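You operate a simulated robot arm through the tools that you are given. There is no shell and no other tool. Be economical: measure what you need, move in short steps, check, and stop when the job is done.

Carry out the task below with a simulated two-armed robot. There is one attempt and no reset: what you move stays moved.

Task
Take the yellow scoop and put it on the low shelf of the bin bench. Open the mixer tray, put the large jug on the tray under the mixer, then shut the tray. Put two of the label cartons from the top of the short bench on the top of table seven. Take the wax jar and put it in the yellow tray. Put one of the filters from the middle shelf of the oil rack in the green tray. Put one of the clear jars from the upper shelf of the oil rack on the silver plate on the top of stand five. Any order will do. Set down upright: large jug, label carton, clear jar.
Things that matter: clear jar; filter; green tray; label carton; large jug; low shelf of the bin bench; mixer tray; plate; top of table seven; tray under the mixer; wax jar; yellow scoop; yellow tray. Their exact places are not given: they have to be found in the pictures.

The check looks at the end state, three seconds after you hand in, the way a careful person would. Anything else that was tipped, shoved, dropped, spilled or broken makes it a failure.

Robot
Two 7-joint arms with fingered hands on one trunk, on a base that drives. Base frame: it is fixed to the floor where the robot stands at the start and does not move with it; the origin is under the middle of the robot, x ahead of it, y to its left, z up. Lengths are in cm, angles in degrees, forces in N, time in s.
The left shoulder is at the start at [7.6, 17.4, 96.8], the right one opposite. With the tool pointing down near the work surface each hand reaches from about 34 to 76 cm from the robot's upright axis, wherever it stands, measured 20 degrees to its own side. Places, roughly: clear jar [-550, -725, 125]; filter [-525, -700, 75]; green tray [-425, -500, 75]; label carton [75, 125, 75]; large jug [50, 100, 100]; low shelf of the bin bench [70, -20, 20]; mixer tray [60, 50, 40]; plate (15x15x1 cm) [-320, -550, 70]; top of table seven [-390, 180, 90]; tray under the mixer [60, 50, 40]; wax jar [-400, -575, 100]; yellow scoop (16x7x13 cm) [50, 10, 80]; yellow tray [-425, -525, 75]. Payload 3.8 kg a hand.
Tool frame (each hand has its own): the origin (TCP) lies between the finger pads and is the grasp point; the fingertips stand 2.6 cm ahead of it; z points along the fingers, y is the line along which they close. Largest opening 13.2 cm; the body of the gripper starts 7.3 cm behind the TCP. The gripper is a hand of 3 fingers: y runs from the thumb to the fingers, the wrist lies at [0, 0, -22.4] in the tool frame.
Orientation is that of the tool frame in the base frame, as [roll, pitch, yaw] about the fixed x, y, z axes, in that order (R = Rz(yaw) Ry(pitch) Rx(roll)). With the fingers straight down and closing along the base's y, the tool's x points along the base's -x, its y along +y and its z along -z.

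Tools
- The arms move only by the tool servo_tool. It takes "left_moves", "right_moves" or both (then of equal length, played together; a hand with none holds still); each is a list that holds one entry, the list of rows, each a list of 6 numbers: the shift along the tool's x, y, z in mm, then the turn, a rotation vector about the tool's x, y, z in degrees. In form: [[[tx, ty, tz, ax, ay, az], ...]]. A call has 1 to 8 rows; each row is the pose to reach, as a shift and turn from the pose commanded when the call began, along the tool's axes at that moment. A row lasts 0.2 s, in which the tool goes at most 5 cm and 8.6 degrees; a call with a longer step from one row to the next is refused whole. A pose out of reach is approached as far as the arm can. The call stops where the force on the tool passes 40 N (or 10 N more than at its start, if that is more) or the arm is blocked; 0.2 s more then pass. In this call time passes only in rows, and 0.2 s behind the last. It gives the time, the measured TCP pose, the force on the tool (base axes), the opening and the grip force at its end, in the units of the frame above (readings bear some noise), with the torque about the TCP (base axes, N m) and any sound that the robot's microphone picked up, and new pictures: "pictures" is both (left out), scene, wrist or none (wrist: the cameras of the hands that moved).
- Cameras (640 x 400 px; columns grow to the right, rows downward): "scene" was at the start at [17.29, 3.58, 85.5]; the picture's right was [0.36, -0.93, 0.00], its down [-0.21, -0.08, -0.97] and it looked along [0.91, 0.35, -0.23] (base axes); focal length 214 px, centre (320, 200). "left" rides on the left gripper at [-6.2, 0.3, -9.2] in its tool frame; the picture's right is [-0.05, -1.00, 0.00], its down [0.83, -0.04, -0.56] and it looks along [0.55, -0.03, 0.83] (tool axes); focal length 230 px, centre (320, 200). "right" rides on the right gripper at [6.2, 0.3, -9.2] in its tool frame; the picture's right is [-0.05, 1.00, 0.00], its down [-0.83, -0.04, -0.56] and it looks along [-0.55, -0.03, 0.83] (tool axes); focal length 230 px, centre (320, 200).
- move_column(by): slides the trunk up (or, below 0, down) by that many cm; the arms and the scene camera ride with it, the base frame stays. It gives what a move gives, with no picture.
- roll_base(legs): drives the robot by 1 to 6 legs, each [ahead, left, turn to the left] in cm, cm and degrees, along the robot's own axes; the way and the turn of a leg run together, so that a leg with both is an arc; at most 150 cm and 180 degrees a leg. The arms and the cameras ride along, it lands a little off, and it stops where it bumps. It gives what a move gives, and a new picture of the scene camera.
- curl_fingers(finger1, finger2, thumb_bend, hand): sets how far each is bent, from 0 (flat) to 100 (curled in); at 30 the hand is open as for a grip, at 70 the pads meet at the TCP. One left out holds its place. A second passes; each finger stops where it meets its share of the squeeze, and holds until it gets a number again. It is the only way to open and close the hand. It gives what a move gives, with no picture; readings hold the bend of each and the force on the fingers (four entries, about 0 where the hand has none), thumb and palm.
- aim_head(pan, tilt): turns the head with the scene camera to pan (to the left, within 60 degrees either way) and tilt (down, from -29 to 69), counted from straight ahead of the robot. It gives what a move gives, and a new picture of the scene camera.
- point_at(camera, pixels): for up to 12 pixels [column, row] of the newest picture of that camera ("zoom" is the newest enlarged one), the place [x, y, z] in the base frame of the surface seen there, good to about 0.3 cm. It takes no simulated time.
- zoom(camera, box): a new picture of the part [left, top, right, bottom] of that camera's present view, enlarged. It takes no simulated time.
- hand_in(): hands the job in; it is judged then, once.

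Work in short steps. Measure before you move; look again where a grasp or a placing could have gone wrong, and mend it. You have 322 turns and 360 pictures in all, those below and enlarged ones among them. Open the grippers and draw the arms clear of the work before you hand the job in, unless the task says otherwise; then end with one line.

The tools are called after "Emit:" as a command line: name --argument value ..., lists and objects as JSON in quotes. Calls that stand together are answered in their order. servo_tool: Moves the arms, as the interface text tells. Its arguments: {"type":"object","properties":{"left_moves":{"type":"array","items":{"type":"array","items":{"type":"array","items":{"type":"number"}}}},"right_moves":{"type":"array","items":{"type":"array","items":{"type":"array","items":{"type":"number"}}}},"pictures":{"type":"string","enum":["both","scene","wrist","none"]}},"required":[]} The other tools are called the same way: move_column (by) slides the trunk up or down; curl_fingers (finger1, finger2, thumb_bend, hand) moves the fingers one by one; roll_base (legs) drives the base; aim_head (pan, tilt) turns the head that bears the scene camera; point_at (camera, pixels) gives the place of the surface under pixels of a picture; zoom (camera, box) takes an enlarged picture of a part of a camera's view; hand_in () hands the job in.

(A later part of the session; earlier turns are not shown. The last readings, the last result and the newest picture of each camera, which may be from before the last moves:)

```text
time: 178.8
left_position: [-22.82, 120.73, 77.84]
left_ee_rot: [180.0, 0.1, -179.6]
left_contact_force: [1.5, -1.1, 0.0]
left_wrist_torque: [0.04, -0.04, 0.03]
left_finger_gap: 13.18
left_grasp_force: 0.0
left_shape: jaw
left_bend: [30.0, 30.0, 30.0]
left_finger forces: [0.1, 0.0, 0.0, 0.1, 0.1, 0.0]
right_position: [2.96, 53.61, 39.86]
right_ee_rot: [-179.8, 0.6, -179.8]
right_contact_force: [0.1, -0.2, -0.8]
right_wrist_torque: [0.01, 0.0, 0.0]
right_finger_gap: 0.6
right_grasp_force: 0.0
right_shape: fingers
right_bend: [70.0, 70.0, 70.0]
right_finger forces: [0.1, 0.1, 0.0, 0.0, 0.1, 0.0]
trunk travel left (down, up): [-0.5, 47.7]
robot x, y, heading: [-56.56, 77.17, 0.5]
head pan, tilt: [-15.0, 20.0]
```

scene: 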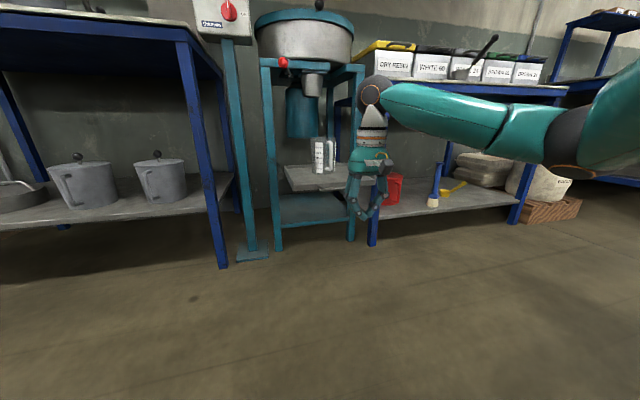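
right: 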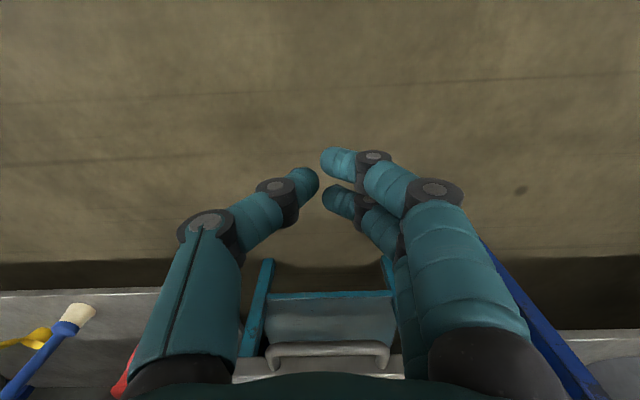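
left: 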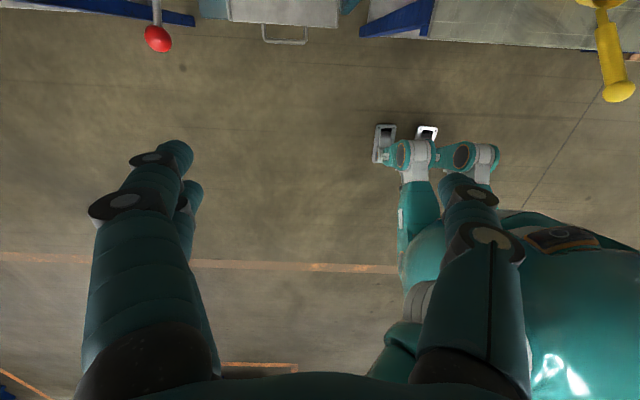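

The bar (330,355) is straight ahead of the fist. I drive ahead 30 cm, pushing it.

Emit:
roll_base --legs '[[15, 0, 0], [13, 0, 0]]'

Emit:
zoom --camera "scene" --box '[240, 60, 440, 260]'

```text
time: 181.0
left_position: [5.03, 121.16, 77.76]
left_ee_rot: [180.0, 0.1, -179.4]
left_contact_force: [0.5, 0.3, -0.6]
left_wrist_torque: [-0.01, 0.02, 0.01]
left_finger_gap: 13.17
left_grasp_force: 0.1
left_shape: jaw
left_bend: [30.0, 30.0, 30.0]
left_finger forces: [0.0, 0.1, 0.0, 0.0, 0.0, 0.0]
right_position: [30.8, 53.92, 39.82]
right_ee_rot: [-179.8, 0.7, -179.7]
right_contact_force: [0.2, -0.4, -0.5]
right_wrist_torque: [-0.01, 0.0, 0.0]
right_finger_gap: 0.61
right_grasp_force: 0.1
right_shape: fingers
right_bend: [70.0, 70.0, 70.0]
right_finger forces: [0.0, 0.0, 0.0, 0.0, 0.0, 0.1]
trunk travel left (down, up): [-0.5, 47.7]
robot x, y, heading: [-28.77, 77.4, 0.4]
head pan, tilt: [-15.0, 20.0]
```

scene: 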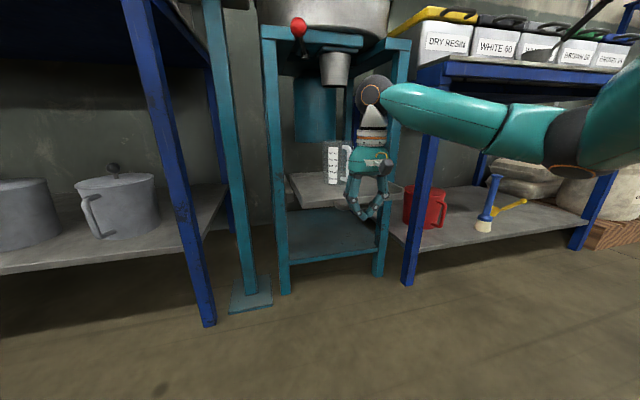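

```text
2.00 times, centred on (340, 160) of scene
```

zoom: 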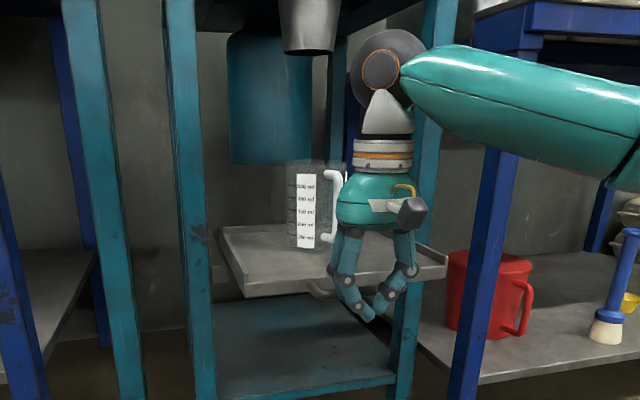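

The tray is moving in with the jug upright. I check the wrist joint against the frame's crossbar before the last stretch.

Emit:
point_at --camera "zoom" --pixels '[[245, 290], [340, 275], [382, 70], [382, 35], [360, 60], [320, 290]]'

Emit:
point_at --camera "scene" --pixels '[[395, 45], [300, 35], [350, 38], [298, 25]]'

```text
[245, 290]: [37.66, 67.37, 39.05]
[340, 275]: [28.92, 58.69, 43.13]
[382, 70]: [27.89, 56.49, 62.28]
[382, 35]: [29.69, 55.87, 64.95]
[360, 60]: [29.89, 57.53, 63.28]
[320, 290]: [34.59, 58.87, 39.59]
```

```text
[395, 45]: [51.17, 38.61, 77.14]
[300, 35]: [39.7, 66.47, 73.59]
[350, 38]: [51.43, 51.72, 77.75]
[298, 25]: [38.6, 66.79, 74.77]
```

7 cm remain and the wrist clears the crossbar (x 51, z 77). I drive 6 cm, then feel the end with small arm pushes.

Emit:
roll_base --legs '[[6, 0, 0]]'

Emit:
servo_tool --right_moves '[[[-4, 0, 0, 0, 0, 0], [-8, 0, 0, 0, 0, 0], [-12, 0, 0, 0, 0, 0], [-16, 0, 0, 0, 0, 0], [-20, 0, 0, 0, 0, 0]]]' --pictures "scene"

Emit:
zoom --camera "scene" --box '[240, 60, 440, 260]'

Emit:
point_at --camera "zoom" --pixels '[[245, 290], [250, 270], [320, 290], [225, 235]]'

```text
time: 182.0
left_position: [10.93, 121.22, 77.99]
left_ee_rot: [-180.0, 0.1, -179.3]
left_contact_force: [0.4, 0.2, 0.9]
left_wrist_torque: [0.0, 0.0, 0.0]
left_finger_gap: 13.18
left_grasp_force: 0.0
left_shape: jaw
left_bend: [30.0, 30.0, 30.0]
left_finger forces: [0.1, 0.0, 0.0, 0.0, 0.1, 0.0]
right_position: [36.85, 54.05, 39.83]
right_ee_rot: [-179.8, 0.7, -179.7]
right_contact_force: [0.1, 0.1, 0.0]
right_wrist_torque: [-0.02, 0.0, -0.02]
right_finger_gap: 0.61
right_grasp_force: 0.0
right_shape: fingers
right_bend: [70.0, 70.0, 70.0]
right_finger forces: [0.1, 0.0, 0.1, 0.0, 0.0, 0.0]
trunk travel left (down, up): [-0.5, 47.7]
robot x, y, heading: [-22.93, 77.25, 0.7]
head pan, tilt: [-15.0, 20.0]
```

scene: 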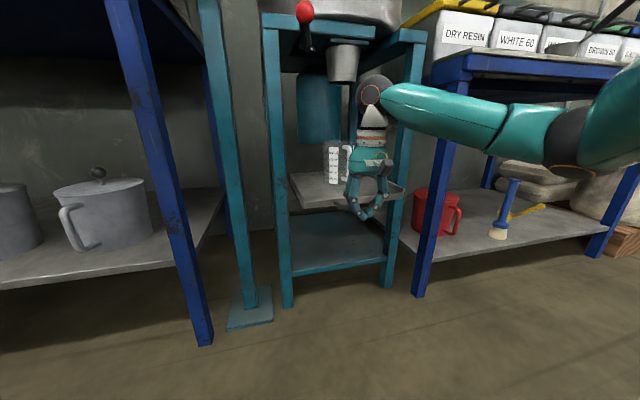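

```text
time: 183.2
left_position: [10.91, 121.17, 77.95]
left_ee_rot: [-180.0, 0.1, -179.4]
left_contact_force: [-0.2, 0.0, 0.6]
left_wrist_torque: [0.02, -0.02, 0.0]
left_finger_gap: 13.19
left_grasp_force: 0.1
left_shape: jaw
left_bend: [30.0, 30.0, 30.0]
left_finger forces: [0.0, 0.1, 0.1, 0.0, 0.0, 0.1]
right_position: [38.78, 54.02, 39.72]
right_ee_rot: [-179.8, 0.4, -179.6]
right_contact_force: [-8.3, -0.5, 0.4]
right_wrist_torque: [0.02, 0.07, 0.15]
right_finger_gap: 0.64
right_grasp_force: 4.6
right_shape: fingers
right_bend: [70.0, 70.0, 70.0]
right_finger forces: [0.0, 9.1, 0.0, 0.0, 0.0, 0.1]
trunk travel left (down, up): [-0.5, 47.7]
robot x, y, heading: [-23.03, 77.45, 0.5]
head pan, tilt: [-15.0, 20.0]
```

scene: 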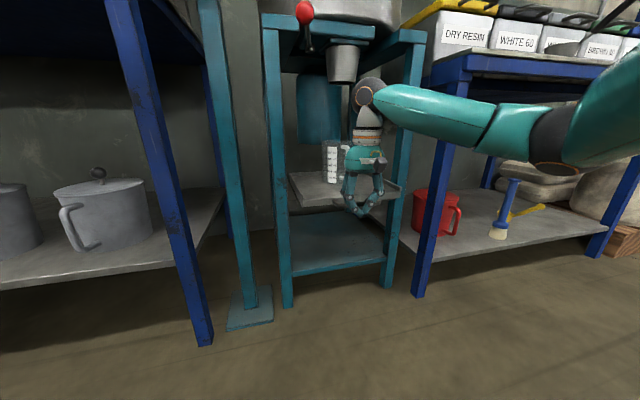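

```text
2.00 times, centred on (340, 160) of scene
```

zoom: 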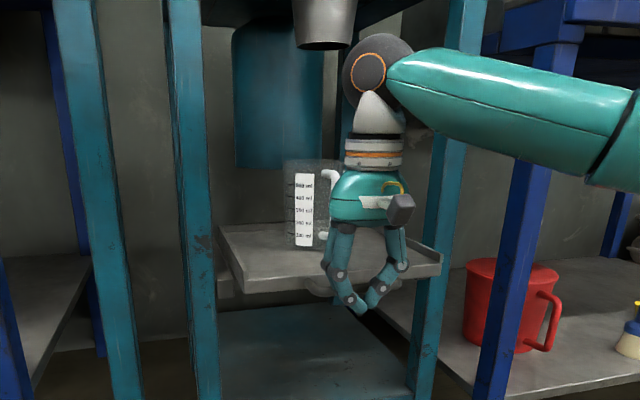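

```text
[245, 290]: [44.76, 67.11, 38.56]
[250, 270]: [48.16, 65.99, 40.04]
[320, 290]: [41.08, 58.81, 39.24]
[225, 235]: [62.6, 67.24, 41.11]
```

The tray is shut (front at x 44.8, firm stop) with the jug upright under the outlet. I retreat, raise the trunk and go for the label cartons.

Emit:
roll_base --legs '[[-30, 0, 0]]'

Emit:
move_column --by 40

Emit:
move_column --by 7.5

Emit:
servo_tool --right_moves '[[[0, 0, -40, 0, 0, 0], [0, 0, -80, 0, 0, 0], [0, 0, -120, 0, 0, 0], [0, 0, -160, 0, 0, 0], [0, 0, -200, 0, 0, 0]]]' --pictures "none"

Emit:
roll_base --legs '[[0, 66, -0.4]]'

```text
time: 185.2
left_position: [-19.39, 120.97, 77.85]
left_ee_rot: [180.0, 0.1, -179.3]
left_contact_force: [0.1, 1.1, 0.1]
left_wrist_torque: [0.01, 0.01, -0.02]
left_finger_gap: 13.21
left_grasp_force: 0.1
left_shape: jaw
left_bend: [30.0, 30.0, 30.0]
left_finger forces: [0.1, 0.1, 0.1, 0.0, 0.0, 0.0]
right_position: [8.75, 53.84, 39.86]
right_ee_rot: [-179.8, 0.6, -179.5]
right_contact_force: [0.0, -1.6, 0.1]
right_wrist_torque: [0.01, 0.0, 0.0]
right_finger_gap: 0.6
right_grasp_force: 0.1
right_shape: fingers
right_bend: [70.0, 70.0, 70.0]
right_finger forces: [0.1, 0.1, 0.0, 0.1, 0.0, 0.0]
trunk travel left (down, up): [-0.5, 47.7]
robot x, y, heading: [-53.39, 77.09, 0.7]
head pan, tilt: [-15.0, 20.0]
```

scene: 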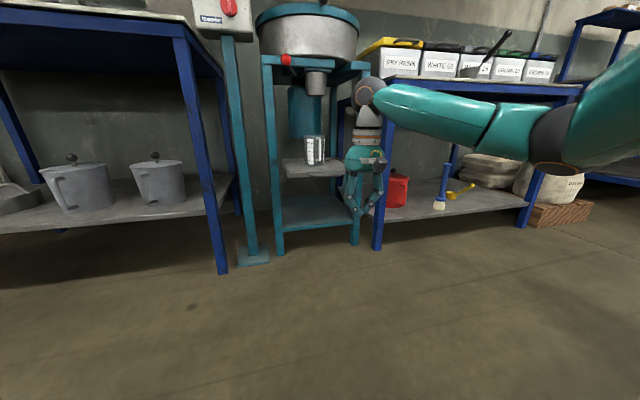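

```text
time: 189.1
left_position: [-19.44, 120.93, 117.81]
left_ee_rot: [179.9, 0.0, -179.2]
left_contact_force: [-0.1, -0.5, 0.1]
left_wrist_torque: [-0.01, 0.03, 0.0]
left_finger_gap: 13.18
left_grasp_force: 0.1
left_shape: jaw
left_bend: [30.0, 30.0, 30.0]
left_finger forces: [0.0, 0.1, 0.0, 0.0, 0.0, 0.0]
right_position: [8.91, 53.95, 79.85]
right_ee_rot: [-179.8, 0.6, -179.5]
right_contact_force: [0.0, 0.8, 0.8]
right_wrist_torque: [-0.02, 0.02, 0.02]
right_finger_gap: 0.62
right_grasp_force: 0.1
right_shape: fingers
right_bend: [70.0, 70.0, 70.0]
right_finger forces: [0.0, 0.1, 0.0, 0.0, 0.0, 0.1]
trunk travel left (down, up): [-40.5, 7.7]
robot x, y, heading: [-53.13, 77.1, 0.5]
head pan, tilt: [-15.0, 20.0]
```

```text
time: 190.2
left_position: [-19.23, 120.92, 125.34]
left_ee_rot: [179.9, 0.0, -179.3]
left_contact_force: [0.8, 0.4, -0.5]
left_wrist_torque: [-0.01, 0.04, -0.01]
left_finger_gap: 13.2
left_grasp_force: 0.1
left_shape: jaw
left_bend: [30.0, 30.0, 30.0]
left_finger forces: [0.0, 0.0, 0.1, 0.0, 0.0, 0.0]
right_position: [8.79, 53.95, 87.05]
right_ee_rot: [-179.8, 0.4, -179.5]
right_contact_force: [0.4, 0.6, -0.2]
right_wrist_torque: [-0.01, -0.02, 0.01]
right_finger_gap: 0.62
right_grasp_force: 0.1
right_shape: fingers
right_bend: [70.0, 70.0, 70.0]
right_finger forces: [0.1, 0.1, 0.1, 0.0, 0.1, 0.0]
trunk travel left (down, up): [-48.0, 0.2]
robot x, y, heading: [-53.55, 77.16, 0.7]
head pan, tilt: [-15.0, 20.0]
```

```text
time: 191.4
left_position: [-19.35, 120.92, 125.37]
left_ee_rot: [-180.0, 0.1, -179.3]
left_contact_force: [-0.3, 0.2, 1.4]
left_wrist_torque: [-0.04, 0.02, 0.0]
left_finger_gap: 13.19
left_grasp_force: 0.0
left_shape: jaw
left_bend: [30.0, 30.0, 30.0]
left_finger forces: [0.0, 0.0, 0.1, 0.0, 0.1, 0.0]
right_position: [8.78, 54.09, 107.52]
right_ee_rot: [-179.9, 0.6, -179.4]
right_contact_force: [-0.4, -0.5, -0.4]
right_wrist_torque: [0.0, 0.0, -0.06]
right_finger_gap: 0.59
right_grasp_force: 0.1
right_shape: fingers
right_bend: [70.0, 70.0, 70.0]
right_finger forces: [0.0, 0.0, 0.1, 0.1, 0.0, 0.0]
trunk travel left (down, up): [-48.0, 0.2]
robot x, y, heading: [-53.22, 77.07, 0.5]
head pan, tilt: [-15.0, 20.0]
```

```text
time: 197.6
left_position: [-20.39, 186.7, 125.49]
left_ee_rot: [180.0, 0.1, -179.3]
left_contact_force: [-1.0, -0.6, -1.0]
left_wrist_torque: [0.02, 0.01, 0.0]
left_finger_gap: 13.19
left_grasp_force: 0.1
left_shape: jaw
left_bend: [30.0, 30.0, 30.0]
left_finger forces: [0.0, 0.0, 0.0, 0.0, 0.0, 0.1]
right_position: [7.9, 119.77, 107.59]
right_ee_rot: [-179.8, 0.6, -179.5]
right_contact_force: [-0.1, -0.7, 0.4]
right_wrist_torque: [-0.01, 0.01, 0.01]
right_finger_gap: 0.62
right_grasp_force: 0.1
right_shape: fingers
right_bend: [70.0, 70.0, 70.0]
right_finger forces: [0.1, 0.0, 0.1, 0.0, 0.1, 0.0]
trunk travel left (down, up): [-48.0, 0.2]
robot x, y, heading: [-53.79, 142.56, 0.7]
head pan, tilt: [-15.0, 20.0]
```

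scene: 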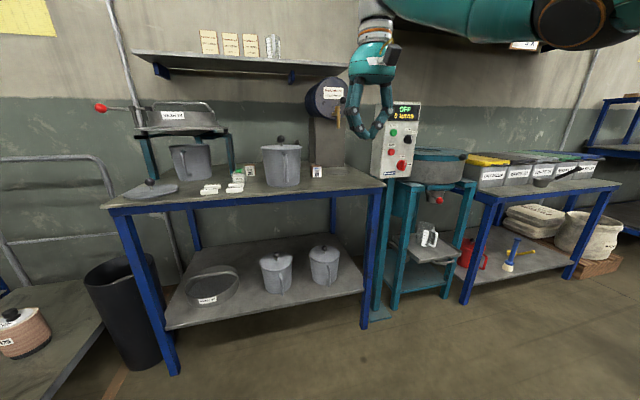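

Jug is in the mixer. I open the right hand moderately and drive toward carton 60 at about (63,118).

Emit:
curl_fingers --hand "right" --finger1 42 --finger2 42 --thumb_bend 42

Emit:
roll_base --legs '[[44, -1.7, -0.5]]'

Emit:
zoom --camera "right" --box '[0, 0, 640, 400]'

```text
time: 198.6
left_position: [-20.2, 186.71, 125.31]
left_ee_rot: [-179.9, 0.1, -179.4]
left_contact_force: [0.4, -0.1, -0.1]
left_wrist_torque: [0.01, -0.01, 0.02]
left_finger_gap: 13.19
left_grasp_force: 0.1
left_shape: jaw
left_bend: [30.0, 30.0, 30.0]
left_finger forces: [0.0, 0.0, 0.0, 0.0, 0.0, 0.0]
right_position: [7.89, 119.88, 107.6]
right_ee_rot: [-179.7, 0.6, -179.5]
right_contact_force: [-0.3, -0.4, 0.9]
right_wrist_torque: [0.01, 0.0, 0.01]
right_finger_gap: 9.42
right_grasp_force: 0.1
right_shape: fingers
right_bend: [42.0, 42.0, 42.0]
right_finger forces: [0.0, 0.0, 0.0, 0.0, 0.0, 0.0]
trunk travel left (down, up): [-48.0, 0.2]
robot x, y, heading: [-53.97, 142.61, 0.6]
head pan, tilt: [-15.0, 20.0]
```

```text
time: 201.3
left_position: [24.25, 184.81, 125.4]
left_ee_rot: [180.0, 0.2, 179.9]
left_contact_force: [0.1, -0.1, 0.0]
left_wrist_torque: [-0.04, 0.02, 0.01]
left_finger_gap: 13.2
left_grasp_force: 0.1
left_shape: jaw
left_bend: [30.0, 30.0, 30.0]
left_finger forces: [0.1, 0.1, 0.0, 0.0, 0.0, 0.1]
right_position: [51.71, 117.62, 107.42]
right_ee_rot: [-179.8, 0.6, 179.7]
right_contact_force: [-0.4, 0.5, 0.4]
right_wrist_torque: [0.0, 0.0, 0.01]
right_finger_gap: 9.41
right_grasp_force: 0.1
right_shape: fingers
right_bend: [42.0, 42.0, 42.0]
right_finger forces: [0.0, 0.1, 0.0, 0.0, 0.0, 0.1]
trunk travel left (down, up): [-48.0, 0.2]
robot x, y, heading: [-10.3, 141.55, 0.1]
head pan, tilt: [-15.0, 20.0]
```

scene: 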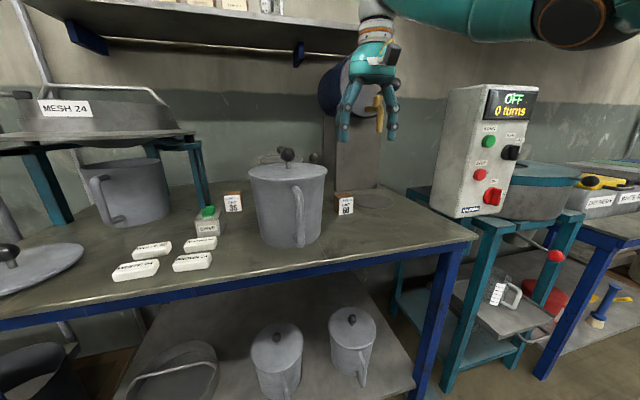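

```text
1.00 times, centred on (320, 200) of right (not enlarged: the box is as wide or as high as the picture)
```

zoom: 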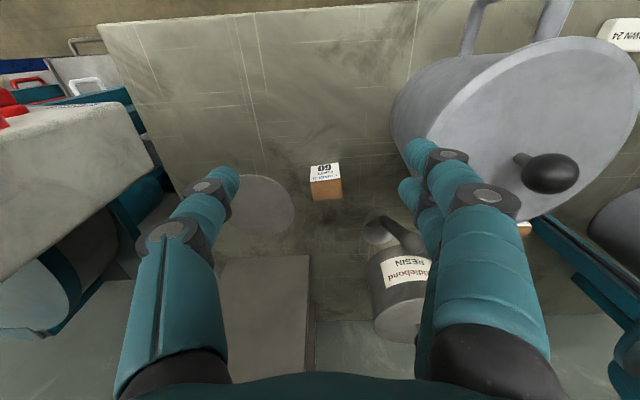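

Emit:
point_at --camera "zoom" --pixels '[[312, 168], [339, 165], [315, 182], [341, 180], [314, 198], [342, 196], [328, 188]]'

Emit:
zoom --camera "right" --box '[280, 140, 380, 220]'

Emit:
point_at --camera "zoom" --pixels '[[205, 265], [380, 255], [225, 345], [390, 325], [300, 300], [280, 220], [205, 200], [380, 180]]'

```text
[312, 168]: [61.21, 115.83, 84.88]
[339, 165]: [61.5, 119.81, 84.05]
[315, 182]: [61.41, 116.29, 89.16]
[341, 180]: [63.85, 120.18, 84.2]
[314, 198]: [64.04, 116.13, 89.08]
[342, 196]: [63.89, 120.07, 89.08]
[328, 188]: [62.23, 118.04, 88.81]
```

```text
5.00 times, centred on (330, 180) of right
```

zoom: 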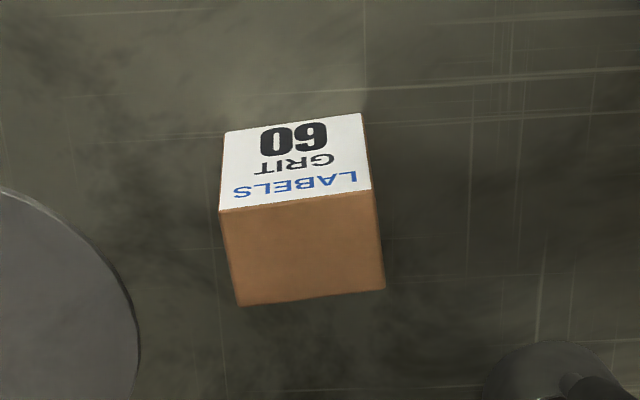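

```text
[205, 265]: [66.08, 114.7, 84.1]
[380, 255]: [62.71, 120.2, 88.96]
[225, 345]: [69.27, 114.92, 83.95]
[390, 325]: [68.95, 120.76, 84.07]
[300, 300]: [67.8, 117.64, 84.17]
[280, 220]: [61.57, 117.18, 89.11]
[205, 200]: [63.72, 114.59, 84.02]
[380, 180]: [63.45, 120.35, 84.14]
```

Carton 60 spans x 61.3–64.2, y 115.9–120.2, top 89.1. I go 5 cm with the base and the rest with the arm, then down.

Emit:
roll_base --legs '[[5, 0.4, 0]]'

Emit:
servo_tool --right_moves '[[[-30, 0, 0, 0, 0, 0], [-58, 0, 10, 0, 0, 0], [-58, 0, 55, 0, 0, 0], [-58, 0, 100, 0, 0, 0], [-58, 0, 140, 0, 0, 0]]]' --pictures "wrist"

```text
time: 202.2
left_position: [29.07, 185.37, 125.5]
left_ee_rot: [-180.0, 0.2, 179.9]
left_contact_force: [0.3, -0.5, 0.0]
left_wrist_torque: [0.01, 0.03, 0.02]
left_finger_gap: 13.19
left_grasp_force: 0.0
left_shape: jaw
left_bend: [30.0, 30.0, 30.0]
left_finger forces: [0.0, 0.1, 0.0, 0.0, 0.0, 0.0]
right_position: [56.42, 117.99, 107.68]
right_ee_rot: [-179.8, 0.8, 179.7]
right_contact_force: [-0.5, 0.4, -0.3]
right_wrist_torque: [0.03, -0.01, -0.01]
right_finger_gap: 9.41
right_grasp_force: 0.1
right_shape: fingers
right_bend: [42.0, 42.0, 42.0]
right_finger forces: [0.1, 0.0, 0.0, 0.0, 0.0, 0.0]
trunk travel left (down, up): [-48.0, 0.2]
robot x, y, heading: [-4.9, 141.72, -0.2]
head pan, tilt: [-15.0, 20.0]
```

scene: 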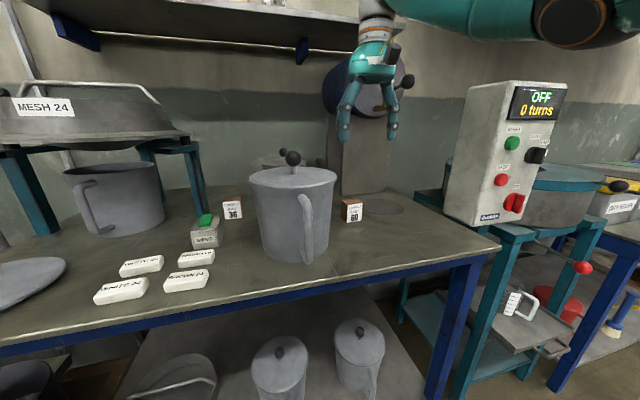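

```text
time: 203.4
left_position: [29.45, 185.24, 125.5]
left_ee_rot: [179.9, 0.1, -179.9]
left_contact_force: [-0.5, 0.4, -0.1]
left_wrist_torque: [0.0, -0.02, -0.01]
left_finger_gap: 13.17
left_grasp_force: 0.0
left_shape: jaw
left_bend: [30.0, 30.0, 30.0]
left_finger forces: [0.0, 0.0, 0.0, 0.0, 0.0, 0.0]
right_position: [60.01, 117.56, 94.0]
right_ee_rot: [-179.9, 0.6, 179.9]
right_contact_force: [0.5, 0.9, 0.7]
right_wrist_torque: [0.01, 0.01, 0.01]
right_finger_gap: 9.47
right_grasp_force: 0.1
right_shape: fingers
right_bend: [42.0, 42.0, 42.0]
right_finger forces: [0.0, 0.1, 0.0, 0.1, 0.0, 0.1]
right hand out of reach, approached as far as the arm can: row 1, 2, 3, 4, 5
trunk travel left (down, up): [-48.0, 0.2]
robot x, y, heading: [-4.93, 141.37, 0.0]
head pan, tilt: [-15.0, 20.0]
```

right: 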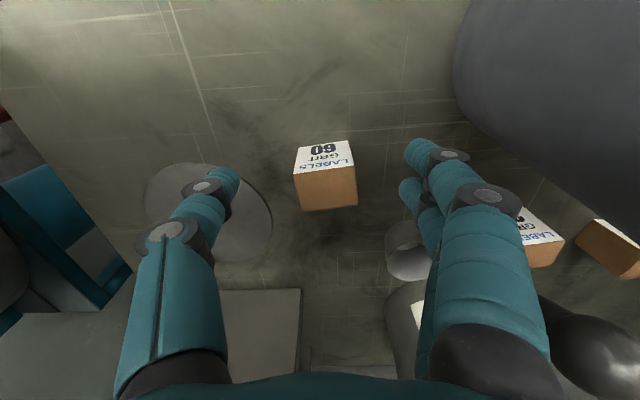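

Reach ends at x≈60 here; I move the base 2.8 cm ahead, 0.5 left, then descend.

Emit:
roll_base --legs '[[2.8, 0.5, 0]]'

Emit:
zoom --camera "right" --box '[160, 50, 480, 250]'

Emit:
point_at --camera "zoom" --pixels '[[330, 270], [270, 270], [385, 270]]'

```text
time: 204.2
left_position: [31.82, 185.82, 125.54]
left_ee_rot: [180.0, 0.3, -180.0]
left_contact_force: [-0.4, 0.2, 0.8]
left_wrist_torque: [-0.02, -0.01, 0.0]
left_finger_gap: 13.2
left_grasp_force: 0.1
left_shape: jaw
left_bend: [30.0, 30.0, 30.0]
left_finger forces: [0.0, 0.1, 0.0, 0.0, 0.1, 0.0]
right_position: [62.71, 118.0, 94.29]
right_ee_rot: [-179.8, 0.8, 179.6]
right_contact_force: [-0.3, 1.0, -0.4]
right_wrist_torque: [-0.06, 0.0, -0.01]
right_finger_gap: 9.47
right_grasp_force: 0.0
right_shape: fingers
right_bend: [42.0, 42.0, 42.0]
right_finger forces: [0.0, 0.1, 0.0, 0.0, 0.0, 0.0]
trunk travel left (down, up): [-48.0, 0.2]
robot x, y, heading: [-2.26, 141.96, -0.2]
head pan, tilt: [-15.0, 20.0]
```

scene: 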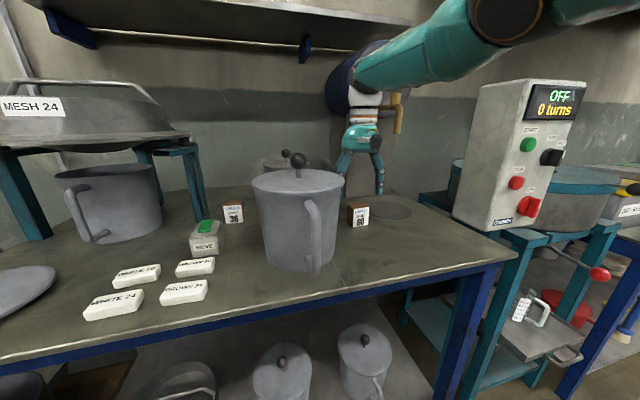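

```text
2.00 times, centred on (320, 150) of right
```

zoom: 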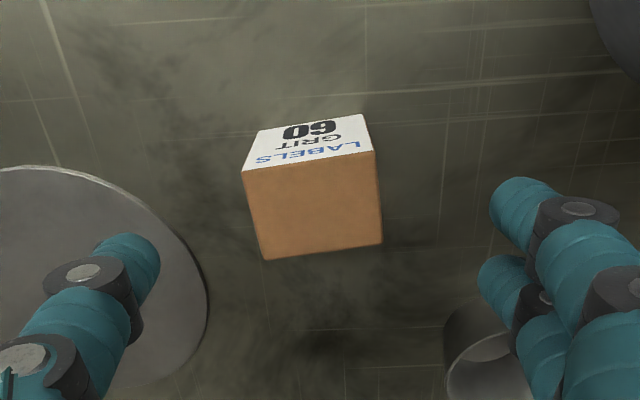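

```text
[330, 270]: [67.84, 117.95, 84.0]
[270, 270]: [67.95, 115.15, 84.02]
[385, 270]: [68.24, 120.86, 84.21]
```

Aligned over the carton. I descend 7 cm, correcting for the unreached commanded offset.

Emit:
servo_tool --right_moves '[[[22, -4, 10, 0, 0, 0], [22, -4, 40, 0, 0, 0], [22, -4, 66, 0, 0, 0]]]' --pictures "wrist"

```text
time: 205.1
left_position: [32.08, 185.8, 125.34]
left_ee_rot: [180.0, 0.1, -179.9]
left_contact_force: [-0.5, 0.1, 0.4]
left_wrist_torque: [-0.01, -0.01, 0.01]
left_finger_gap: 13.17
left_grasp_force: 0.1
left_shape: jaw
left_bend: [30.0, 30.0, 30.0]
left_finger forces: [0.0, 0.0, 0.0, 0.0, 0.1, 0.1]
right_position: [61.76, 117.57, 87.45]
right_ee_rot: [-179.8, 0.4, 179.7]
right_contact_force: [-0.1, -0.4, -1.0]
right_wrist_torque: [0.01, 0.01, -0.01]
right_finger_gap: 9.47
right_grasp_force: 0.1
right_shape: fingers
right_bend: [42.0, 42.0, 42.0]
right_finger forces: [0.1, 0.1, 0.0, 0.0, 0.0, 0.0]
right hand out of reach, approached as far as the arm can: row 1, 2, 3
trunk travel left (down, up): [-48.0, 0.2]
robot x, y, heading: [-2.42, 142.11, 0.2]
head pan, tilt: [-15.0, 20.0]
```

right: 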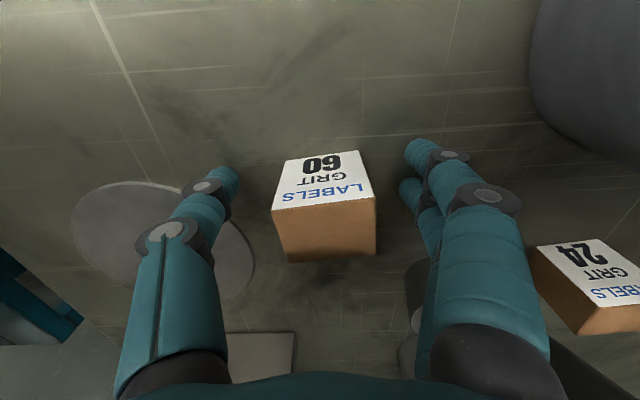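

Emit:
roll_base --legs '[[1.2, 0.4, 0]]'

Emit:
curl_fingers --hand "right" --finger1 75 --finger2 75 --thumb_bend 75

Emit:
zoom --camera "right" --box '[160, 50, 480, 300]'

```text
time: 205.8
left_position: [33.08, 186.09, 125.57]
left_ee_rot: [179.8, 0.3, 180.0]
left_contact_force: [0.0, -0.1, 0.4]
left_wrist_torque: [-0.02, -0.01, 0.0]
left_finger_gap: 13.18
left_grasp_force: 0.1
left_shape: jaw
left_bend: [30.0, 30.0, 30.0]
left_finger forces: [0.0, 0.0, 0.0, 0.0, 0.0, 0.0]
right_position: [63.07, 117.96, 87.61]
right_ee_rot: [-179.8, 0.6, 179.8]
right_contact_force: [-0.4, -0.4, 0.2]
right_wrist_torque: [-0.02, 0.05, 0.01]
right_finger_gap: 9.47
right_grasp_force: 0.1
right_shape: fingers
right_bend: [42.0, 42.0, 42.0]
right_finger forces: [0.0, 0.0, 0.1, 0.0, 0.1, 0.0]
trunk travel left (down, up): [-48.0, 0.2]
robot x, y, heading: [-1.12, 142.56, -0.0]
head pan, tilt: [-15.0, 20.0]
```

scene: 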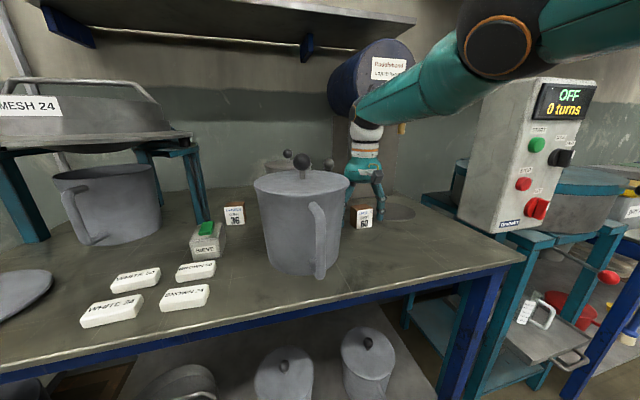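

```text
time: 206.8
left_position: [33.22, 186.22, 125.38]
left_ee_rot: [179.9, 0.2, 179.9]
left_contact_force: [-0.6, -0.4, -1.3]
left_wrist_torque: [0.02, 0.02, 0.01]
left_finger_gap: 13.2
left_grasp_force: 0.1
left_shape: jaw
left_bend: [30.0, 30.0, 30.0]
left_finger forces: [0.0, 0.0, 0.0, 0.0, 0.0, 0.0]
right_position: [63.07, 118.03, 87.49]
right_ee_rot: [-179.8, 0.5, 179.6]
right_contact_force: [0.3, 0.3, -0.6]
right_wrist_torque: [0.03, 0.02, 0.02]
right_finger_gap: 4.0
right_grasp_force: 24.2
right_shape: fingers
right_bend: [60.0, 62.0, 63.0]
right_finger forces: [13.0, 13.1, 0.1, 0.0, 22.7, 0.1]
trunk travel left (down, up): [-48.0, 0.2]
robot x, y, heading: [-0.64, 142.43, 0.4]
head pan, tilt: [-15.0, 20.0]
```

```text
1.60 times, centred on (320, 175) of right
```

zoom: 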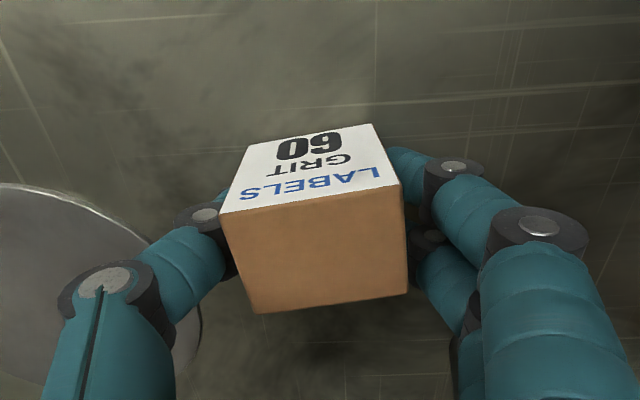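

Gripped at 24 N. I lift 16 cm and look for the other cartons.

Emit:
servo_tool --right_moves '[[[0, 0, -40, 0, 0, 0], [0, 0, -80, 0, 0, 0], [20, 0, -120, 0, 0, 0], [40, 0, -160, 0, 0, 0], [80, 0, -180, 0, 0, 0]]]' --pictures "both"

```text
time: 208.0
left_position: [33.14, 186.21, 125.45]
left_ee_rot: [-180.0, 0.2, 180.0]
left_contact_force: [-0.2, 0.2, 0.1]
left_wrist_torque: [0.0, -0.01, -0.02]
left_finger_gap: 13.2
left_grasp_force: 0.0
left_shape: jaw
left_bend: [30.0, 30.0, 30.0]
left_finger forces: [0.0, 0.0, 0.0, 0.1, 0.0, 0.0]
right_position: [63.0, 117.87, 106.88]
right_ee_rot: [-179.8, 0.4, 179.7]
right_contact_force: [0.2, -0.4, 0.1]
right_wrist_torque: [0.0, 0.0, -0.02]
right_finger_gap: 4.02
right_grasp_force: 24.5
right_shape: fingers
right_bend: [60.0, 62.0, 63.0]
right_finger forces: [12.8, 13.4, 0.0, 0.1, 22.8, 0.1]
right hand out of reach, approached as far as the arm can: row 1, 2, 3, 4, 5
trunk travel left (down, up): [-48.0, 0.2]
robot x, y, heading: [-0.88, 142.81, 0.2]
head pan, tilt: [-15.0, 20.0]
```

scene: 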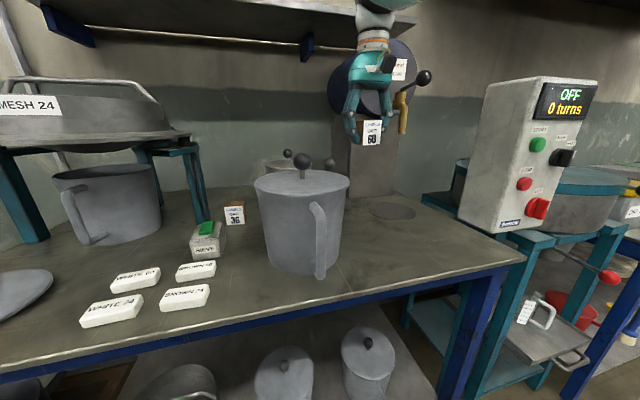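
right: 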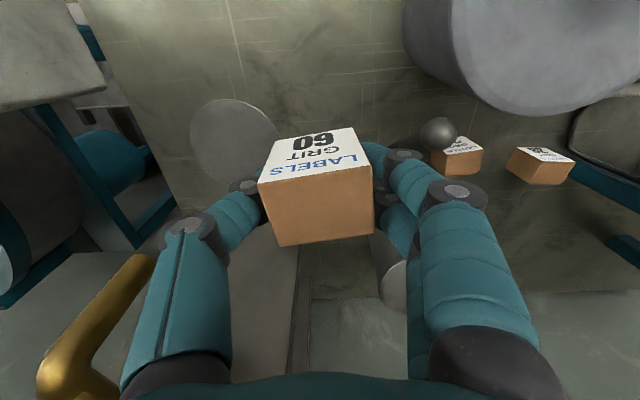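

Carton 60 is held. I measure the two remaining cartons in this view at (463,158) and (542,165).

Emit:
point_at --camera "right" --pixels '[[462, 146], [460, 162], [482, 165], [440, 130], [540, 155], [520, 180], [560, 170], [545, 175]]'

Emit:
zoom --camera "right" --box '[400, 100, 600, 225]'

```text
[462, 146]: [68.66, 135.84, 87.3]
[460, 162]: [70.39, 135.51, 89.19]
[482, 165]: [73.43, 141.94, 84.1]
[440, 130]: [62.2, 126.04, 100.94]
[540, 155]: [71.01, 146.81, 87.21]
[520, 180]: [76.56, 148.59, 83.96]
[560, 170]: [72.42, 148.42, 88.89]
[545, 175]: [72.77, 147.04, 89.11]
```

```text
3.20 times, centred on (500, 162) of right
```

zoom: 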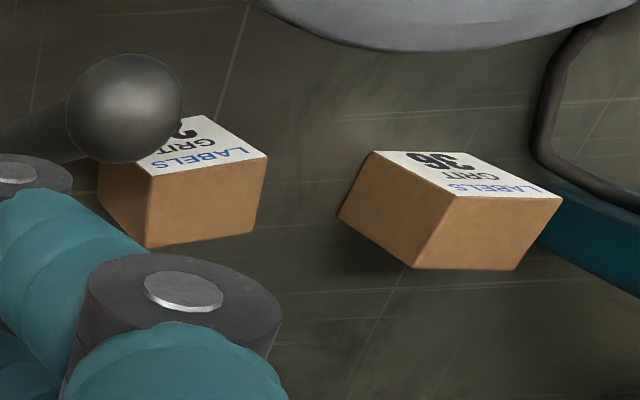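

Carton 36 is centred near (72.5,147.6) and free; I'll take it with the left hand tilted forward for reach. First I retract the right hand and back the base off.

Emit:
servo_tool --right_moves '[[[45, 0, 0, 0, 0, 0], [90, 0, 0, 0, 0, 0], [135, 0, 0, 0, 0, 0], [180, 0, 0, 0, 0, 0], [225, 0, 0, 0, 0, 0], [270, 0, 0, 0, 0, 0]]]' --pictures "none"

Emit:
roll_base --legs '[[-16, 0, 0], [0, -14, 0]]'

Emit:
servo_tool --left_moves '[[[-31, -29, 24, 0, -5.5, 0], [-62, -57, 48, 0, -11, 0], [-94, -86, 71, 0, -16.5, 0], [-125, -115, 95, 0, -22, 0], [-156, -144, 119, 0, -27.5, 0], [-187, -172, 143, 0, -33, 0], [-219, -201, 166, 0, -38.5, 0], [-250, -230, 190, 0, -44, 0]]]' --pictures "both"

```text
time: 209.4
left_position: [33.08, 186.14, 125.4]
left_ee_rot: [180.0, 0.1, -179.9]
left_contact_force: [-0.1, -0.3, -0.3]
left_wrist_torque: [0.01, 0.03, 0.03]
left_finger_gap: 13.19
left_grasp_force: 0.1
left_shape: jaw
left_bend: [30.0, 30.0, 30.0]
left_finger forces: [0.0, 0.0, 0.0, 0.0, 0.0, 0.0]
right_position: [63.01, 117.67, 108.51]
right_ee_rot: [-179.8, 0.4, 179.8]
right_contact_force: [0.0, 0.8, -0.6]
right_wrist_torque: [-0.01, 0.02, 0.02]
right_finger_gap: 3.98
right_grasp_force: 24.4
right_shape: fingers
right_bend: [60.0, 62.0, 63.0]
right_finger forces: [12.9, 13.4, 0.0, 0.1, 22.7, 0.0]
right hand out of reach, approached as far as the arm can: row 1, 2, 3, 4, 5, 6
trunk travel left (down, up): [-48.0, 0.2]
robot x, y, heading: [-1.3, 142.41, 0.0]
head pan, tilt: [-15.0, 20.0]
```

```text
time: 212.3
left_position: [17.19, 172.19, 125.45]
left_ee_rot: [-180.0, 0.1, -179.7]
left_contact_force: [0.6, 1.3, 0.0]
left_wrist_torque: [-0.01, 0.0, -0.01]
left_finger_gap: 13.18
left_grasp_force: 0.0
left_shape: jaw
left_bend: [30.0, 30.0, 30.0]
left_finger forces: [0.0, 0.0, 0.0, 0.1, 0.0, 0.0]
right_position: [47.17, 104.04, 108.46]
right_ee_rot: [-179.8, 0.4, -179.9]
right_contact_force: [0.3, -0.6, -0.8]
right_wrist_torque: [0.02, 0.04, -0.01]
right_finger_gap: 4.03
right_grasp_force: 24.4
right_shape: fingers
right_bend: [60.0, 62.0, 63.0]
right_finger forces: [12.8, 13.4, 0.0, 0.0, 22.7, 0.0]
trunk travel left (down, up): [-48.0, 0.2]
robot x, y, heading: [-16.68, 128.26, 0.4]
head pan, tilt: [-15.0, 20.0]
```

scene: 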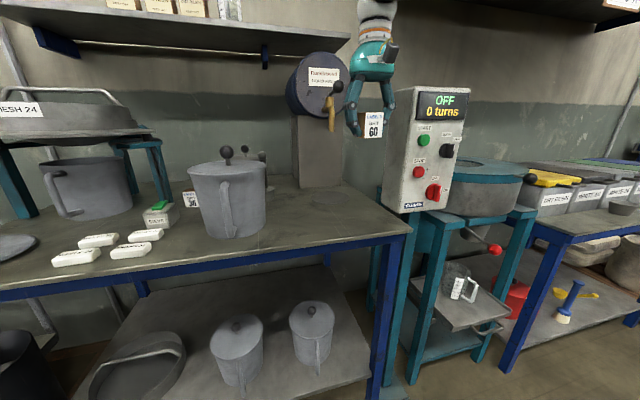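

```text
time: 214.1
left_position: [40.24, 151.61, 107.41]
left_ee_rot: [-179.8, 44.3, -179.5]
left_contact_force: [-0.4, 0.8, 0.0]
left_wrist_torque: [0.01, -0.02, 0.01]
left_finger_gap: 13.2
left_grasp_force: 0.0
left_shape: jaw
left_bend: [30.0, 30.0, 30.0]
left_finger forces: [0.0, 0.1, 0.0, 0.0, 0.0, 0.0]
left hand out of reach, approached as far as the arm can: row 8
right_position: [47.34, 104.05, 108.48]
right_ee_rot: [-179.9, 0.4, -179.9]
right_contact_force: [0.3, -0.6, -0.8]
right_wrist_torque: [0.01, -0.03, -0.01]
right_finger_gap: 4.01
right_grasp_force: 24.1
right_shape: fingers
right_bend: [60.0, 62.0, 63.0]
right_finger forces: [12.9, 13.3, 0.0, 0.0, 22.7, 0.0]
trunk travel left (down, up): [-48.0, 0.2]
robot x, y, heading: [-16.89, 128.23, 0.3]
head pan, tilt: [-15.0, 20.0]
```

scene: 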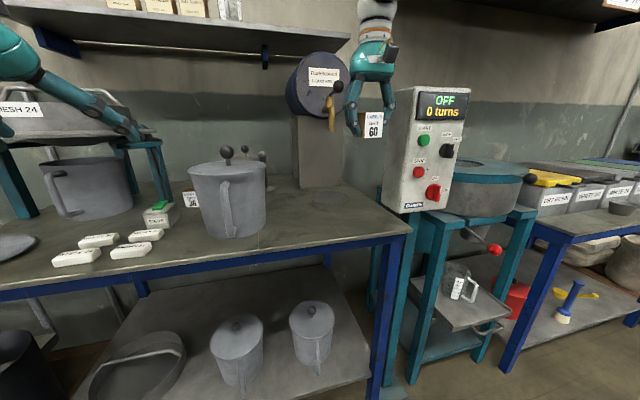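
left: 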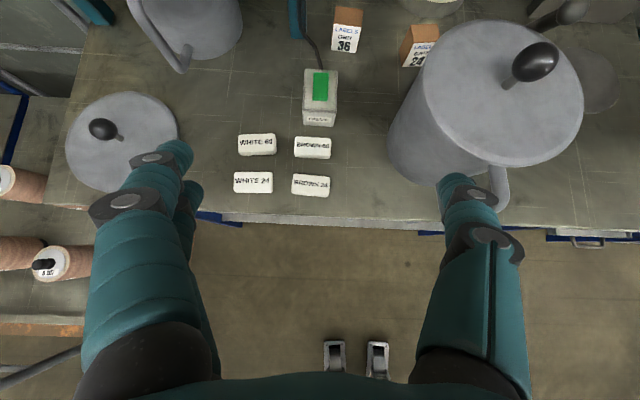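

I measure carton 36 and the nearby stand leg in the left view.

Emit:
zoom --camera "left" --box '[260, 0, 420, 100]'

Emit:
point_at --camera "zoom" --pixels '[[295, 100], [400, 100], [340, 60], [300, 190], [390, 200], [165, 60], [150, 110], [230, 250], [175, 150], [410, 30]]'

```text
4.00 times, centred on (340, 50) of left
```

zoom: 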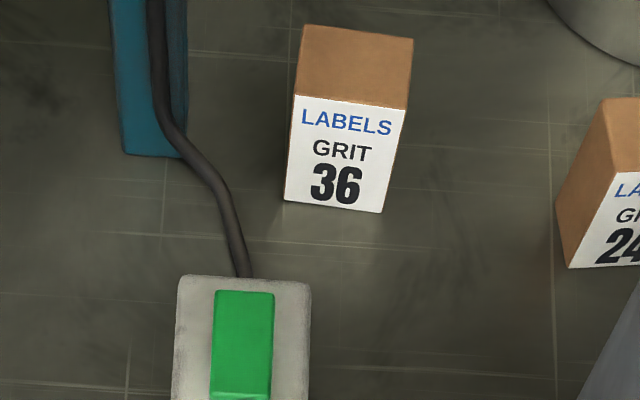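

```text
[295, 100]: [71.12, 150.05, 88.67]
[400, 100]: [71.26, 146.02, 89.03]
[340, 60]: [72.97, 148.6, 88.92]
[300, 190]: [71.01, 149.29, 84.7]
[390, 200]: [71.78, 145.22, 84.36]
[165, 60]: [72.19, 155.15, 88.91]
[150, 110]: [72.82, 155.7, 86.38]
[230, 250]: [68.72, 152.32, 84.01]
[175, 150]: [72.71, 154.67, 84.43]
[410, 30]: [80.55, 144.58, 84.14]
```

Carton 36: x 71.1–74.3, y 145.8–150; stand leg at y≥154.4, so I use a narrow opening. First I must retract the right hand (drum and tap ahead of it).

Emit:
servo_tool --right_moves '[[[45, 0, 0, 0, 0, 0], [90, 0, 0, 0, 0, 0], [135, 0, 0, 0, 0, 0], [180, 0, 0, 0, 0, 0], [225, 0, 0, 0, 0, 0], [250, 0, 0, 0, 0, 0]]]' --pictures "none"

Emit:
curl_fingers --hand "left" --finger1 49 --finger2 49 --thumb_bend 49

```text
time: 215.5
left_position: [40.14, 151.56, 107.44]
left_ee_rot: [-179.8, 44.3, -179.7]
left_contact_force: [0.0, -1.0, 0.0]
left_wrist_torque: [0.0, -0.02, 0.04]
left_finger_gap: 13.18
left_grasp_force: 0.1
left_shape: jaw
left_bend: [30.0, 30.0, 30.0]
left_finger forces: [0.1, 0.1, 0.0, 0.0, 0.0, 0.0]
right_position: [46.34, 103.26, 112.68]
right_ee_rot: [-179.8, 0.3, -179.9]
right_contact_force: [-0.2, 0.0, -0.5]
right_wrist_torque: [-0.01, 0.0, 0.03]
right_finger_gap: 3.99
right_grasp_force: 24.5
right_shape: fingers
right_bend: [60.0, 62.0, 63.0]
right_finger forces: [12.9, 13.2, 0.0, 0.1, 22.8, 0.1]
right hand out of reach, approached as far as the arm can: row 1, 2, 3, 4, 5, 6
trunk travel left (down, up): [-48.0, 0.2]
robot x, y, heading: [-16.73, 128.59, 0.6]
head pan, tilt: [-15.0, 20.0]
```

```text
time: 216.5
left_position: [40.28, 151.57, 107.42]
left_ee_rot: [-179.8, 44.2, -179.8]
left_contact_force: [0.4, -0.6, -0.4]
left_wrist_torque: [0.01, 0.01, -0.02]
left_finger_gap: 7.18
left_grasp_force: 0.0
left_shape: fingers
left_bend: [49.0, 49.0, 49.0]
left_finger forces: [0.0, 0.1, 0.0, 0.1, 0.0, 0.0]
right_position: [46.28, 103.34, 112.69]
right_ee_rot: [-179.8, 0.2, -179.9]
right_contact_force: [0.1, -0.3, -1.9]
right_wrist_torque: [-0.04, 0.02, 0.02]
right_finger_gap: 4.0
right_grasp_force: 24.6
right_shape: fingers
right_bend: [60.0, 62.0, 63.0]
right_finger forces: [12.9, 13.2, 0.1, 0.1, 22.7, 0.1]
trunk travel left (down, up): [-48.0, 0.2]
robot x, y, heading: [-16.72, 128.21, 0.5]
head pan, tilt: [-15.0, 20.0]
```

The right arm's solver seems stuck at a straight elbow with the commanded point now too near the body. I command a point sideways (right) and at mid-range to free it.

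Emit:
servo_tool --right_moves '[[[-48, -10, 0, 0, 0, 0], [-96, -20, 0, 0, 0, 0], [-144, -30, 0, 0, 0, 0], [-192, -40, 0, 0, 0, 0], [-240, -50, 0, 0, 0, 0], [-288, -60, 0, 0, 0, 0], [-336, -70, 0, 0, 0, 0], [-384, -80, 0, 0, 0, 0]]]' --pictures "scene"

```text
time: 218.3
left_position: [40.13, 151.52, 107.55]
left_ee_rot: [-180.0, 44.3, -179.7]
left_contact_force: [0.2, 0.2, -0.6]
left_wrist_torque: [0.01, 0.0, 0.0]
left_finger_gap: 7.18
left_grasp_force: 0.0
left_shape: fingers
left_bend: [49.0, 49.0, 49.0]
left_finger forces: [0.0, 0.0, 0.0, 0.0, 0.0, 0.0]
right_position: [47.14, 101.73, 108.56]
right_ee_rot: [-179.8, 0.4, -179.8]
right_contact_force: [-0.1, 1.2, -0.6]
right_wrist_torque: [-0.04, -0.03, -0.02]
right_finger_gap: 4.0
right_grasp_force: 24.7
right_shape: fingers
right_bend: [60.0, 62.0, 64.0]
right_finger forces: [13.0, 13.1, 0.1, 0.0, 22.7, 0.1]
right hand out of reach, approached as far as the arm can: row 1, 2, 3, 4, 5, 6, 7, 8
trunk travel left (down, up): [-48.0, 0.2]
robot x, y, heading: [-16.94, 128.63, 0.1]
head pan, tilt: [-15.0, 20.0]
```

scene: 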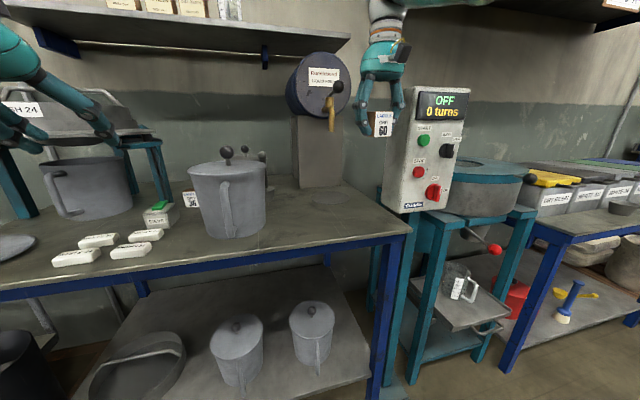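

I test how it responds to a downward command.

Emit:
servo_tool --right_moves '[[[0, 0, 40, 0, 0, 0], [0, 0, 80, 0, 0, 0], [0, 0, 120, 0, 0, 0]]]' --pictures "none"

```text
time: 219.1
left_position: [40.28, 151.52, 107.44]
left_ee_rot: [-179.9, 44.2, -179.7]
left_contact_force: [-0.8, 0.3, 0.2]
left_wrist_torque: [0.02, 0.0, -0.04]
left_finger_gap: 7.17
left_grasp_force: 0.1
left_shape: fingers
left_bend: [49.0, 49.0, 49.0]
left_finger forces: [0.0, 0.0, 0.1, 0.0, 0.0, 0.1]
right_position: [46.39, 100.69, 97.1]
right_ee_rot: [-179.8, 0.3, -179.9]
right_contact_force: [0.5, 0.0, -1.5]
right_wrist_torque: [0.01, 0.0, -0.01]
right_finger_gap: 4.0
right_grasp_force: 24.2
right_shape: fingers
right_bend: [60.0, 62.0, 64.0]
right_finger forces: [12.8, 13.3, 0.0, 0.1, 22.6, 0.0]
trunk travel left (down, up): [-48.0, 0.2]
robot x, y, heading: [-17.2, 128.53, 0.3]
head pan, tilt: [-15.0, 20.0]
```

It is tracking again. I retract the right hand 20 cm from here.

Emit:
servo_tool --right_moves '[[[45, 0, -10, 0, 0, 0], [90, 0, -20, 0, 0, 0], [135, 0, -30, 0, 0, 0], [180, 0, -40, 0, 0, 0], [210, 0, -60, 0, 0, 0]]]' --pictures "none"

```text
time: 220.3
left_position: [40.18, 151.65, 107.46]
left_ee_rot: [-180.0, 44.3, -179.7]
left_contact_force: [-0.1, -0.2, -0.5]
left_wrist_torque: [-0.01, 0.03, 0.01]
left_finger_gap: 7.17
left_grasp_force: 0.0
left_shape: fingers
left_bend: [49.0, 49.0, 49.0]
left_finger forces: [0.0, 0.0, 0.0, 0.0, 0.0, 0.0]
right_position: [24.6, 100.26, 103.48]
right_ee_rot: [-179.8, 0.5, -179.8]
right_contact_force: [-0.8, -0.5, -1.2]
right_wrist_torque: [-0.01, -0.02, 0.03]
right_finger_gap: 4.01
right_grasp_force: 25.2
right_shape: fingers
right_bend: [60.0, 62.0, 64.0]
right_finger forces: [12.5, 15.9, 0.0, 0.1, 22.3, 0.0]
trunk travel left (down, up): [-48.0, 0.2]
robot x, y, heading: [-16.66, 128.4, 0.4]
head pan, tilt: [-15.0, 20.0]
```

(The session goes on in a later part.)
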